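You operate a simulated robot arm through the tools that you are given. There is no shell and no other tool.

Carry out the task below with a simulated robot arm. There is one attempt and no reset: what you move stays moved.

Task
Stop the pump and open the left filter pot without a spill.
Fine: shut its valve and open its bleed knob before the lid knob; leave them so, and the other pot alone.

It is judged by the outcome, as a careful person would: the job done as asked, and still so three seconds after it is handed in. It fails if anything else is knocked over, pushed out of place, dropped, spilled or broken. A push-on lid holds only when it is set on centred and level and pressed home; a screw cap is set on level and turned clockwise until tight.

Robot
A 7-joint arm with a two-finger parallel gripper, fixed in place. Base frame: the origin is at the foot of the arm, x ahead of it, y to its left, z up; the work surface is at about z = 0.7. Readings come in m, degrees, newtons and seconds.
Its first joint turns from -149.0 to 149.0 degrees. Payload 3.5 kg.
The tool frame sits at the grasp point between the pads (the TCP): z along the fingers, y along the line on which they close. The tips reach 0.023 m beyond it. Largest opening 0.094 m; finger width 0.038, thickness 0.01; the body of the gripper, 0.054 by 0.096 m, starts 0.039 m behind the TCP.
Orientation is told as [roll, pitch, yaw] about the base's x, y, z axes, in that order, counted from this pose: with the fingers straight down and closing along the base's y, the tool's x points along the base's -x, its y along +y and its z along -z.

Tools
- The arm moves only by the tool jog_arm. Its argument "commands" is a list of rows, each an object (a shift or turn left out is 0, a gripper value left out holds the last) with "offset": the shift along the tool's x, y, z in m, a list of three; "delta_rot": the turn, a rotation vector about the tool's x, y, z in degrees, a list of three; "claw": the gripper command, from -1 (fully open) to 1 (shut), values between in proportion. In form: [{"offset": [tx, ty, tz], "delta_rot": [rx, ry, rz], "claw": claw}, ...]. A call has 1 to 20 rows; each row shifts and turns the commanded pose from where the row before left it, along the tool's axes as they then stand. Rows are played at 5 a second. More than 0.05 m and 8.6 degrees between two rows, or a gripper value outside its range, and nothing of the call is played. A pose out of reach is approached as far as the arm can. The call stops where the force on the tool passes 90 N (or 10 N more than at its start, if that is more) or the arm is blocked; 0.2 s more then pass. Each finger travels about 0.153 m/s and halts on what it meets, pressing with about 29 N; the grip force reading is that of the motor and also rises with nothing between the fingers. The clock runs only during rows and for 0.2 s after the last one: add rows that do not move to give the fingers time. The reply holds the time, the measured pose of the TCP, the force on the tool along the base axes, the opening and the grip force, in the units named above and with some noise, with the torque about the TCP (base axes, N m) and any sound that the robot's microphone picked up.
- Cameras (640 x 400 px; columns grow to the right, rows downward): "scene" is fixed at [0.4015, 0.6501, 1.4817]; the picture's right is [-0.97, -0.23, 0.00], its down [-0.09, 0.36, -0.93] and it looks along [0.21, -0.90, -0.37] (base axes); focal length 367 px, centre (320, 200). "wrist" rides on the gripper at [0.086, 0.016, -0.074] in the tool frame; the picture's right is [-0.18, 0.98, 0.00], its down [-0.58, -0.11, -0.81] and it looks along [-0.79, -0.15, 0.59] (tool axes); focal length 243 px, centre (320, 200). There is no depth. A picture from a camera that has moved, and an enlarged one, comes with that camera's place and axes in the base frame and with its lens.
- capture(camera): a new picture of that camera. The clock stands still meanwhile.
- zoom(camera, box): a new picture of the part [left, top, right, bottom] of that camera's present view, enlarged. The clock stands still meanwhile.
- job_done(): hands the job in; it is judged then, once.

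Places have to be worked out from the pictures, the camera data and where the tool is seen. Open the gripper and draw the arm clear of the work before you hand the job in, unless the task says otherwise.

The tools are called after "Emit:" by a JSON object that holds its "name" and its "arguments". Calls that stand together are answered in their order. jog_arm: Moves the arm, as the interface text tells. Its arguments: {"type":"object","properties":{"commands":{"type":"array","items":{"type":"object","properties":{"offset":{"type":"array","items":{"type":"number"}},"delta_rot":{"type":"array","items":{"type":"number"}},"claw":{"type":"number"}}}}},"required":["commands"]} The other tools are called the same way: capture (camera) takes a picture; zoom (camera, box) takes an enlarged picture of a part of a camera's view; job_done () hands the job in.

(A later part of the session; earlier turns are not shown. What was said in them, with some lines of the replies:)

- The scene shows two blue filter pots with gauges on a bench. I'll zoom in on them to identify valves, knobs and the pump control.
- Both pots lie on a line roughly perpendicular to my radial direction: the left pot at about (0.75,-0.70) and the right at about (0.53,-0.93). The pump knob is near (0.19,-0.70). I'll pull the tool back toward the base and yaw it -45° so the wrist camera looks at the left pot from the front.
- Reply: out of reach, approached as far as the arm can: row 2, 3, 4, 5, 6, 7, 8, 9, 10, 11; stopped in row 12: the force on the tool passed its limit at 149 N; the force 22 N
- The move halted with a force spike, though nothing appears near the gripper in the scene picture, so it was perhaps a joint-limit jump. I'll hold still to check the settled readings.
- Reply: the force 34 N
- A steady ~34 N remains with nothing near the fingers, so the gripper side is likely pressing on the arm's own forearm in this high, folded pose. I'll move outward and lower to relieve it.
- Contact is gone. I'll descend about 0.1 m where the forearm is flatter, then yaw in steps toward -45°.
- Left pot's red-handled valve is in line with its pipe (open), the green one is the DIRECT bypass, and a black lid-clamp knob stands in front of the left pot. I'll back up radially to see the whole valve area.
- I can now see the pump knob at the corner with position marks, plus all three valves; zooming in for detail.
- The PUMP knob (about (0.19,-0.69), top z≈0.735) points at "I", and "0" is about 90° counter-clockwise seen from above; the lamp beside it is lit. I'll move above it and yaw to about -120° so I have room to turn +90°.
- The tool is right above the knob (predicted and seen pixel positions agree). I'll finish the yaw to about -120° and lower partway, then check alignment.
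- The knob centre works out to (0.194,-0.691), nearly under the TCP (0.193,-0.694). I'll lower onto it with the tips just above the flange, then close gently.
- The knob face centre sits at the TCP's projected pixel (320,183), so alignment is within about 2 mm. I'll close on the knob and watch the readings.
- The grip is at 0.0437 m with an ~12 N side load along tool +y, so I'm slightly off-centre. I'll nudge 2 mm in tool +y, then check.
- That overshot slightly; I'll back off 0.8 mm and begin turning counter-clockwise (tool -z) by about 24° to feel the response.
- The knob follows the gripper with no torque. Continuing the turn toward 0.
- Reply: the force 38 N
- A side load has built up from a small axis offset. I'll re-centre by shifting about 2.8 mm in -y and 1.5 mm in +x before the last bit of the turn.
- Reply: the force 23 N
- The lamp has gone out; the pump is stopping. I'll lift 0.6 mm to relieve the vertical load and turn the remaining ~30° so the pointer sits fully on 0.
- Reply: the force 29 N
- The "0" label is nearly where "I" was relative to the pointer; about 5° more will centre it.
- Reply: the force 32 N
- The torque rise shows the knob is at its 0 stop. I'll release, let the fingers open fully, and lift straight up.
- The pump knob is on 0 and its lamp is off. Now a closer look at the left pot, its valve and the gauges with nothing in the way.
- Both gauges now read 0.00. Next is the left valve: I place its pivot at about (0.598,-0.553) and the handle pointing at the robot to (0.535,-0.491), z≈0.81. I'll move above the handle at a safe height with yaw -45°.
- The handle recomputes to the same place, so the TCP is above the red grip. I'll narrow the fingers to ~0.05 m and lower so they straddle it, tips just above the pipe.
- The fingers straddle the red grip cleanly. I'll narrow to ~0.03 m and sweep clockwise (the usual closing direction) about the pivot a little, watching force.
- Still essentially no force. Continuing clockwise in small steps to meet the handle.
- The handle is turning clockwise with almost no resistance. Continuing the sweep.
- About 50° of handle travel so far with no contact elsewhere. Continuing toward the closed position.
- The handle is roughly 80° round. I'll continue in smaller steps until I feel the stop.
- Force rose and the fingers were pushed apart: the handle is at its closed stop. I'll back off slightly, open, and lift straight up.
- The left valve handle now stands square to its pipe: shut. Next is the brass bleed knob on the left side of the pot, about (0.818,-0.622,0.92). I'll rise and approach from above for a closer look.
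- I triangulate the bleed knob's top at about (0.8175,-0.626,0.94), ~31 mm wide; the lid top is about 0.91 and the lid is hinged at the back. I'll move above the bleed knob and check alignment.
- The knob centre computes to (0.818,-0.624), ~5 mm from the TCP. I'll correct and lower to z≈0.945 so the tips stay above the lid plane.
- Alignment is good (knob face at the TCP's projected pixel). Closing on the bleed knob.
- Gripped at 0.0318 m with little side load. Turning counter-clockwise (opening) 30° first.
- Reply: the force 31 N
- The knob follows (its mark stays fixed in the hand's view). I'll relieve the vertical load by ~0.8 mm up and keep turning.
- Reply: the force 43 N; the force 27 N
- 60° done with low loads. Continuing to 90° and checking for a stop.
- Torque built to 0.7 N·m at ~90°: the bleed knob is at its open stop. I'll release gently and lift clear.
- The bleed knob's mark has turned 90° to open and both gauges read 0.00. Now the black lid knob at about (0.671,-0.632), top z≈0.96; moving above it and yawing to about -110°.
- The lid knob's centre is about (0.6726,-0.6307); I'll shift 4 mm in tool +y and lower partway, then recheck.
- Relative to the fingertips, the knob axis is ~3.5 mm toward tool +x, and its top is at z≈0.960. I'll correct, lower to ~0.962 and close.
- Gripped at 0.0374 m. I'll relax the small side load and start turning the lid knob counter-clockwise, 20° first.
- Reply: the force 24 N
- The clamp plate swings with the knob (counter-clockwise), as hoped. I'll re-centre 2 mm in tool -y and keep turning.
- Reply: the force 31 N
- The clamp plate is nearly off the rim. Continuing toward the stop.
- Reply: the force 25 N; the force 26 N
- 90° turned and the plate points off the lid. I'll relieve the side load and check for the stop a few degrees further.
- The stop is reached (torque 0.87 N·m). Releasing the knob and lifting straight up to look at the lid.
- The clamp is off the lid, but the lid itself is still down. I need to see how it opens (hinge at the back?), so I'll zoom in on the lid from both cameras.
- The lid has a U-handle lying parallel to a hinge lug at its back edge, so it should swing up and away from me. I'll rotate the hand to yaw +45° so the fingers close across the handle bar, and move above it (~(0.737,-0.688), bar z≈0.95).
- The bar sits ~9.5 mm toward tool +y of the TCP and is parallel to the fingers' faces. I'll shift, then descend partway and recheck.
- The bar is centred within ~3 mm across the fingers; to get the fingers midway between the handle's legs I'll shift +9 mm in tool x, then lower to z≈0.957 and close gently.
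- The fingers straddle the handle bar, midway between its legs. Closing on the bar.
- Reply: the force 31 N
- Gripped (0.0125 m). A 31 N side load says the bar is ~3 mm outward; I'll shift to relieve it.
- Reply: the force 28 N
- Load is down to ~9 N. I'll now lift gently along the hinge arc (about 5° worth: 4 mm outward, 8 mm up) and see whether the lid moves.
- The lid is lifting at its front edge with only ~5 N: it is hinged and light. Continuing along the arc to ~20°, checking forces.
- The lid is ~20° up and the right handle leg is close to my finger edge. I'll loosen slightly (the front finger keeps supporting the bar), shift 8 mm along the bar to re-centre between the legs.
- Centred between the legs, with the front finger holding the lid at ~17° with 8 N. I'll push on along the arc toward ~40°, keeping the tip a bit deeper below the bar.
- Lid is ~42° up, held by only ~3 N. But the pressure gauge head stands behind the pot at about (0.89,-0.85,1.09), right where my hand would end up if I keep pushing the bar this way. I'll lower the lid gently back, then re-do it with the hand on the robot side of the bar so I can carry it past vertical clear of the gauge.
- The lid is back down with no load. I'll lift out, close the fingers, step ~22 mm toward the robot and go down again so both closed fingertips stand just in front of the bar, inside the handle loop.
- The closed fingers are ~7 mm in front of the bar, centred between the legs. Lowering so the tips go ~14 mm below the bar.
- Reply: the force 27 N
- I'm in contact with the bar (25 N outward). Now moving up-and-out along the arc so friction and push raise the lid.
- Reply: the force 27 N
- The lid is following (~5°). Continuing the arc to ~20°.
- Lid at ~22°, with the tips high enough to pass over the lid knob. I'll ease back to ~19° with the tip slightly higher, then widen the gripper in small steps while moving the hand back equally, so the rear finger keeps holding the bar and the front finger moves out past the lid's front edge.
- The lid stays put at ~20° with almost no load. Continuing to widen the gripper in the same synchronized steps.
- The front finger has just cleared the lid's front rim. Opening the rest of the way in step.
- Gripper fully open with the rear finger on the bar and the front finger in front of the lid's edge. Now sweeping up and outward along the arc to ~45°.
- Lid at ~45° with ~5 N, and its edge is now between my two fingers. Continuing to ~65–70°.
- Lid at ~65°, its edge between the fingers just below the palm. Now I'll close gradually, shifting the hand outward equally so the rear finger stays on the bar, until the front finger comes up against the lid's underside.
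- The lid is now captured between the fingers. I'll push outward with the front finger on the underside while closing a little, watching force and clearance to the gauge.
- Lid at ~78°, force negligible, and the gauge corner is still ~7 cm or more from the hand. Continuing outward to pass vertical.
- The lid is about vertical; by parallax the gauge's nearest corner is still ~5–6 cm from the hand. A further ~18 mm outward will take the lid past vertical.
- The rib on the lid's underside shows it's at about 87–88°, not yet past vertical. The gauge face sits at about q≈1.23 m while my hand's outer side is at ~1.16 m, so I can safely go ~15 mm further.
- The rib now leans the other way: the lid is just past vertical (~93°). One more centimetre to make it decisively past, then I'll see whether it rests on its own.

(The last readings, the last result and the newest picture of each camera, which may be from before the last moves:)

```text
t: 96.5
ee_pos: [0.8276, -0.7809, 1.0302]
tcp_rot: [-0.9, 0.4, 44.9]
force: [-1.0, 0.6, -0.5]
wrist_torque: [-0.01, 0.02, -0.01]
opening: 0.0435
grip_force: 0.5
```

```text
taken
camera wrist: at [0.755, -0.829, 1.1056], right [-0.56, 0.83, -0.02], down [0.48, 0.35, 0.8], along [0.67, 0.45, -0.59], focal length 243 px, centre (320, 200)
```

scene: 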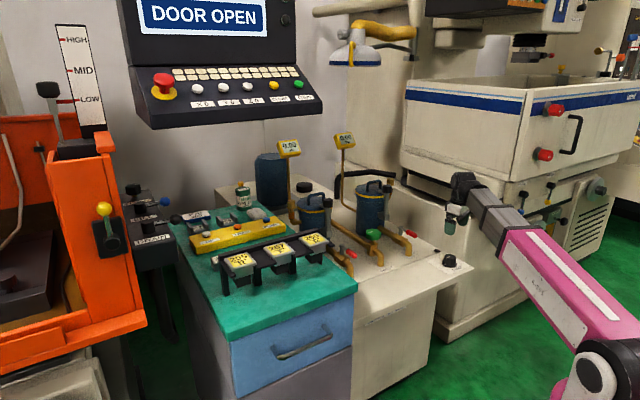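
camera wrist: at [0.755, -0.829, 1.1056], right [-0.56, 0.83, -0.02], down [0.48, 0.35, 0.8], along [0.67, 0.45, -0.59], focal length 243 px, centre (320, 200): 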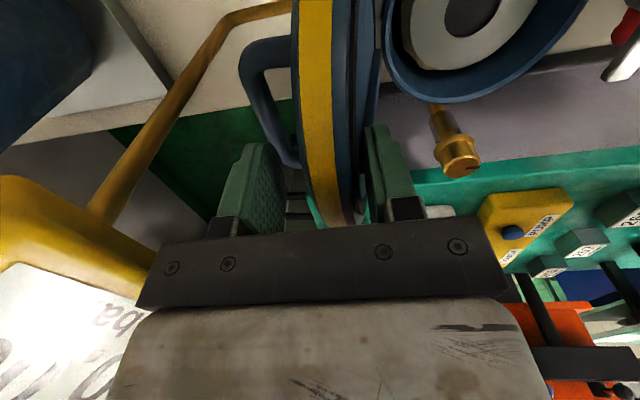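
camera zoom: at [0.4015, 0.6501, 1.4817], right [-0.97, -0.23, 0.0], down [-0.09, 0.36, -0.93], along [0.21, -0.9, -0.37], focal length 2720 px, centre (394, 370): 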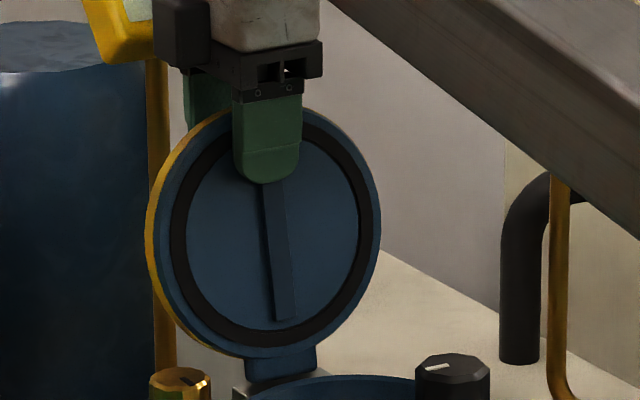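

The lid is now ~100°. I'll open the fingers a little on both sides (still caging the lid) to see which way it rests by itself.

Emit:
{"name": "jog_arm", "arguments": {"commands": [{"claw": -0.1}, {"claw": -0.25}, {"claw": -0.4}, {}, {}]}}

Emit:
{"name": "zoom", "arguments": {"camera": "scene", "box": [280, 150, 340, 204]}}

Emit:
{"name": "capture", "arguments": {"camera": "wrist"}}

```text
t: 97.7
ee_pos: [0.828, -0.7798, 1.031]
tcp_rot: [-0.8, 0.4, 44.9]
force: [0.2, -0.5, 1.0]
wrist_torque: [-0.02, -0.04, 0.0]
opening: 0.0656
grip_force: 0.1
```

```text
7.41 times, centred on (310, 177) of scene
camera zoom: at [0.4015, 0.6501, 1.4817], right [-0.97, -0.23, 0.0], down [-0.09, 0.36, -0.93], along [0.21, -0.9, -0.37], focal length 2720 px, centre (394, 370)
```

zoom: 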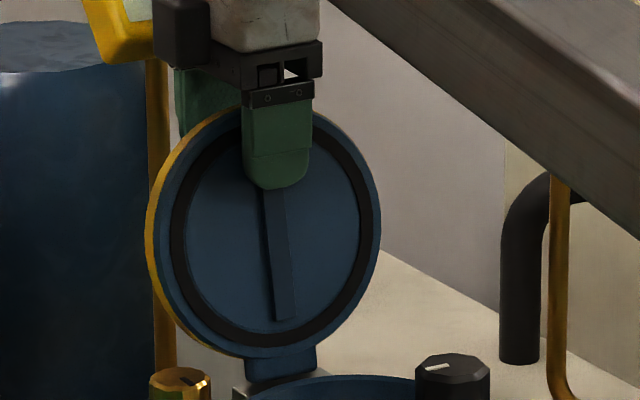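

```text
taken
camera wrist: at [0.755, -0.8288, 1.1056], right [-0.56, 0.83, -0.02], down [0.48, 0.35, 0.8], along [0.67, 0.45, -0.59], focal length 243 px, centre (320, 200)
```

wrist: 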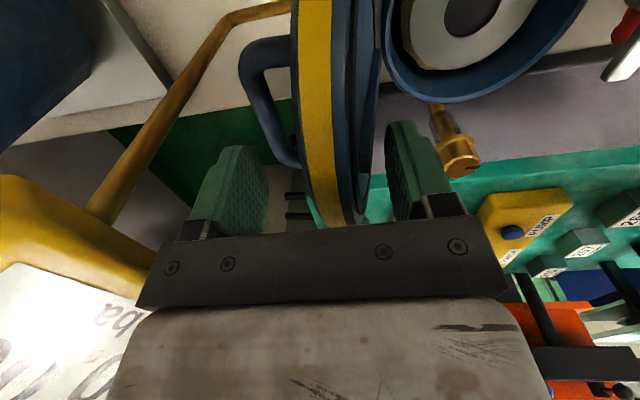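

The lid stays at ~100° untouched by either finger, so it holds open on its own. I'll open fully, raise the hand straight up clear of the lid, then draw back toward the base.

Emit:
{"name": "jog_arm", "arguments": {"commands": [{"offset": [0, 0, -0.02]}, {"offset": [0, 0, -0.03]}, {"offset": [0, 0, -0.03]}, {"offset": [0, 0, -0.02]}, {}]}}

Emit:
{"name": "zoom", "arguments": {"camera": "scene", "box": [270, 110, 370, 200]}}

```text
t: 98.9
ee_pos: [0.8279, -0.7773, 1.1281]
tcp_rot: [-0.9, 0.4, 45.1]
force: [0.6, -0.2, -0.6]
wrist_torque: [0.03, 0.02, 0.0]
opening: 0.0657
grip_force: 0.0
```

```text
4.44 times, centred on (320, 155) of scene
camera zoom: at [0.4015, 0.6501, 1.4817], right [-0.97, -0.23, 0.0], down [-0.09, 0.36, -0.93], along [0.21, -0.9, -0.37], focal length 1632 px, centre (320, 400)
```

zoom: 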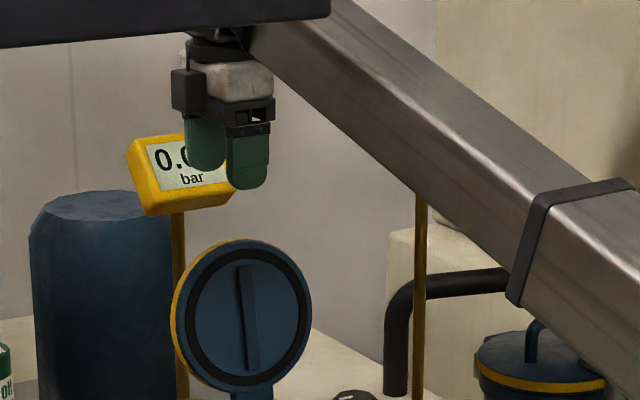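

The lid stays open and both gauges read 0.00. Now drawing the hand back toward the base above everything, lowering slightly as it comes in.

Emit:
{"name": "jog_arm", "arguments": {"commands": [{"offset": [0, 0.045, 0]}, {"offset": [0, 0.045, 0]}, {"offset": [0, 0.045, 0], "claw": -1}, {"offset": [0, 0.045, 0.015]}, {"offset": [0, 0.045, 0.018]}, {"offset": [0, 0.045, 0.018]}, {"offset": [0, 0.045, 0.018]}, {"offset": [0, 0.04, 0.018]}, {}]}}

Emit:
{"name": "capture", "arguments": {"camera": "scene"}}

Emit:
{"name": "zoom", "arguments": {"camera": "scene", "box": [260, 120, 420, 250]}}

Emit:
{"name": "capture", "arguments": {"camera": "wrist"}}

```text
t: 100.9
ee_pos: [0.578, -0.5298, 1.0408]
tcp_rot: [-0.8, 0.4, 45.1]
force: [0.7, -0.4, -0.5]
wrist_torque: [0.02, 0.02, 0.03]
opening: 0.0939
grip_force: 0.2
```

```text
taken
```

scene: 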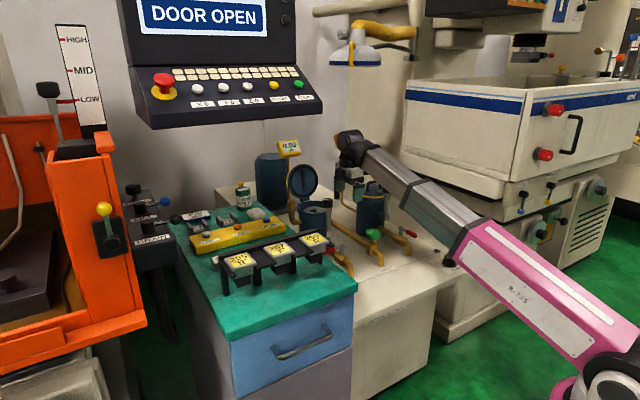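

```text
3.08 times, centred on (340, 185) of scene
camera zoom: at [0.4015, 0.6501, 1.4817], right [-0.97, -0.23, 0.0], down [-0.09, 0.36, -0.93], along [0.21, -0.9, -0.37], focal length 1130 px, centre (258, 246)
```

zoom: 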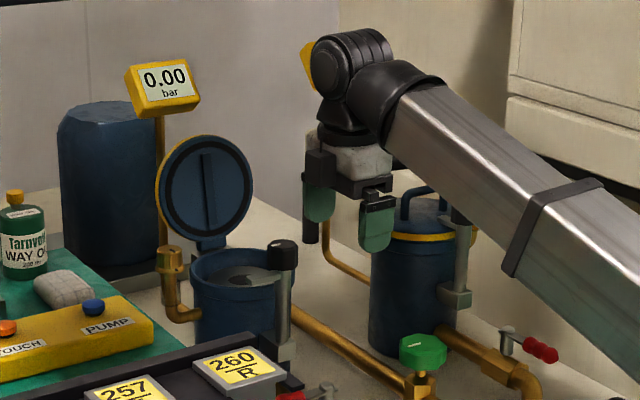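

```text
taken
camera wrist: at [0.505, -0.5767, 1.1149], right [-0.56, 0.83, -0.02], down [0.48, 0.35, 0.8], along [0.67, 0.45, -0.59], focal length 243 px, centre (320, 200)
```

wrist: 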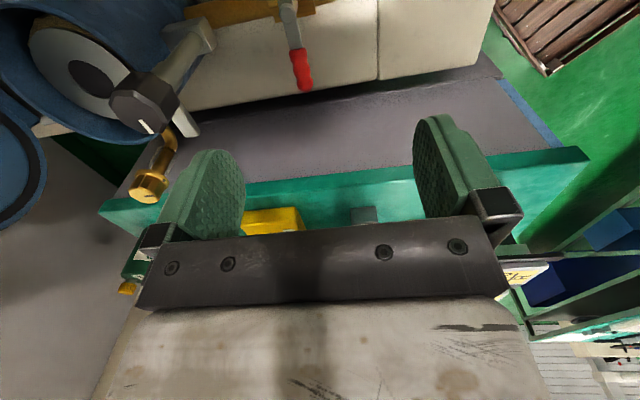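

The pot is open, lid standing back on its own, bleed open, valve shut. I'll draw the arm a bit further back and then verify pump switch, lamp and the other pot.

Emit:
{"name": "jog_arm", "arguments": {"commands": [{"offset": [0, 0.03, 0.01]}, {"offset": [0, 0.03, 0.012]}, {"offset": [0, 0.03, 0.012]}, {}, {}, {}]}}

Emit:
{"name": "zoom", "arguments": {"camera": "scene", "box": [280, 150, 380, 230]}}

Emit:
{"name": "zoom", "arguments": {"camera": "scene", "box": [300, 200, 470, 290]}}

Emit:
{"name": "zoom", "arguments": {"camera": "scene", "box": [270, 120, 400, 200]}}

```text
t: 102.3
ee_pos: [0.5163, -0.4639, 1.003]
tcp_rot: [-0.8, 0.4, 45.0]
force: [-0.5, -0.4, -0.4]
wrist_torque: [-0.01, 0.02, -0.02]
opening: 0.094
grip_force: 0.2
```

```text
5.00 times, centred on (330, 190) of scene
camera zoom: at [0.4015, 0.6501, 1.4817], right [-0.97, -0.23, 0.0], down [-0.09, 0.36, -0.93], along [0.21, -0.9, -0.37], focal length 1836 px, centre (270, 250)
```

zoom: 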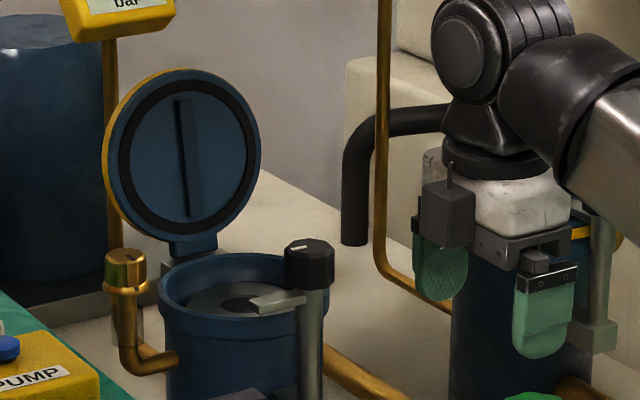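

```text
3.76 times, centred on (385, 245) of scene
camera zoom: at [0.4015, 0.6501, 1.4817], right [-0.97, -0.23, 0.0], down [-0.09, 0.36, -0.93], along [0.21, -0.9, -0.37], focal length 1382 px, centre (75, 31)
```

zoom: 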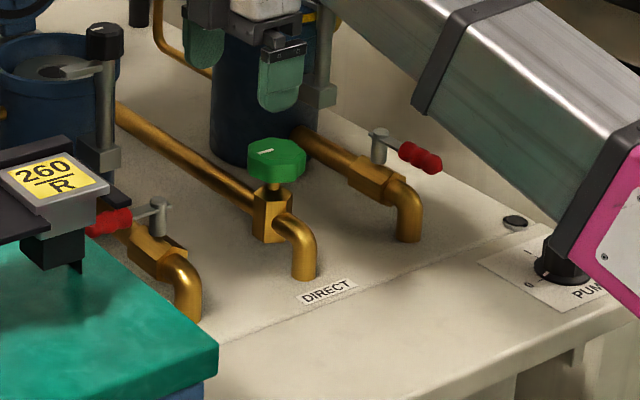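

```text
4.92 times, centred on (335, 160) of scene
camera zoom: at [0.4015, 0.6501, 1.4817], right [-0.97, -0.23, 0.0], down [-0.09, 0.36, -0.93], along [0.21, -0.9, -0.37], focal length 1808 px, centre (246, 397)
```

zoom: 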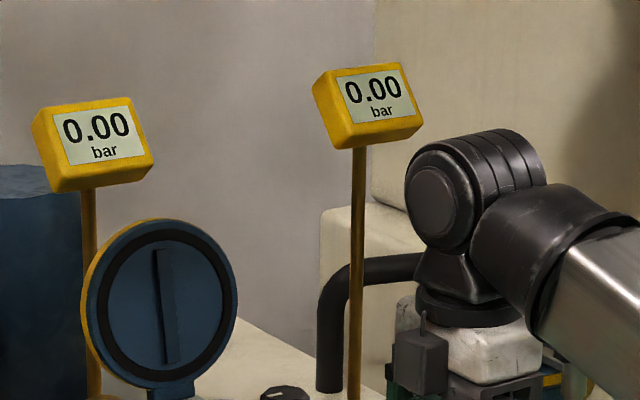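

Everything checks out. The pump lamp is off with the knob on 0, and the left valve is square to its pipe (shut). The left bleed is open, the lid clamp is off and the lid has stood open unaided for several seconds. The right pot and DIRECT valve look unchanged, and the gripper is open and clear. Handing in.

Emit:
{"name": "job_done", "arguments": {}}

```text
The job is handed in.
```

The pump is off and the left filter pot is open, with no spill visible in the pictures. I did the steps in the order you asked:

1. **Pump:** the switch is turned to 0 and its lamp is out. Both gauges read 0.00 bar.
2. **Left valve:** shut, with the handle square across its pipe.
3. **Left bleed knob:** turned counter-clockwise to its stop, which I took as open.
4. **Left lid knob:** turned counter-clockwise to its stop, so the clamp is off the lid.
5. **Lid:** swung up and back past vertical, about 100°. It stayed there on its own for several seconds before I handed in.

- **Lid raised twice:** on the first try I got it to about 42° and lowered it again, because my hand would have ended up close to the left pot's gauge. The second try kept clear of it.
- **Force spike at the start:** the arm stopped once at 149 N while I was moving it back from its starting position. Nothing was near the gripper, and I think it had pressed against its own forearm. Moving outward cleared it.

I didn't touch the right pot or the DIRECT valve. The arm is drawn back with the gripper open.
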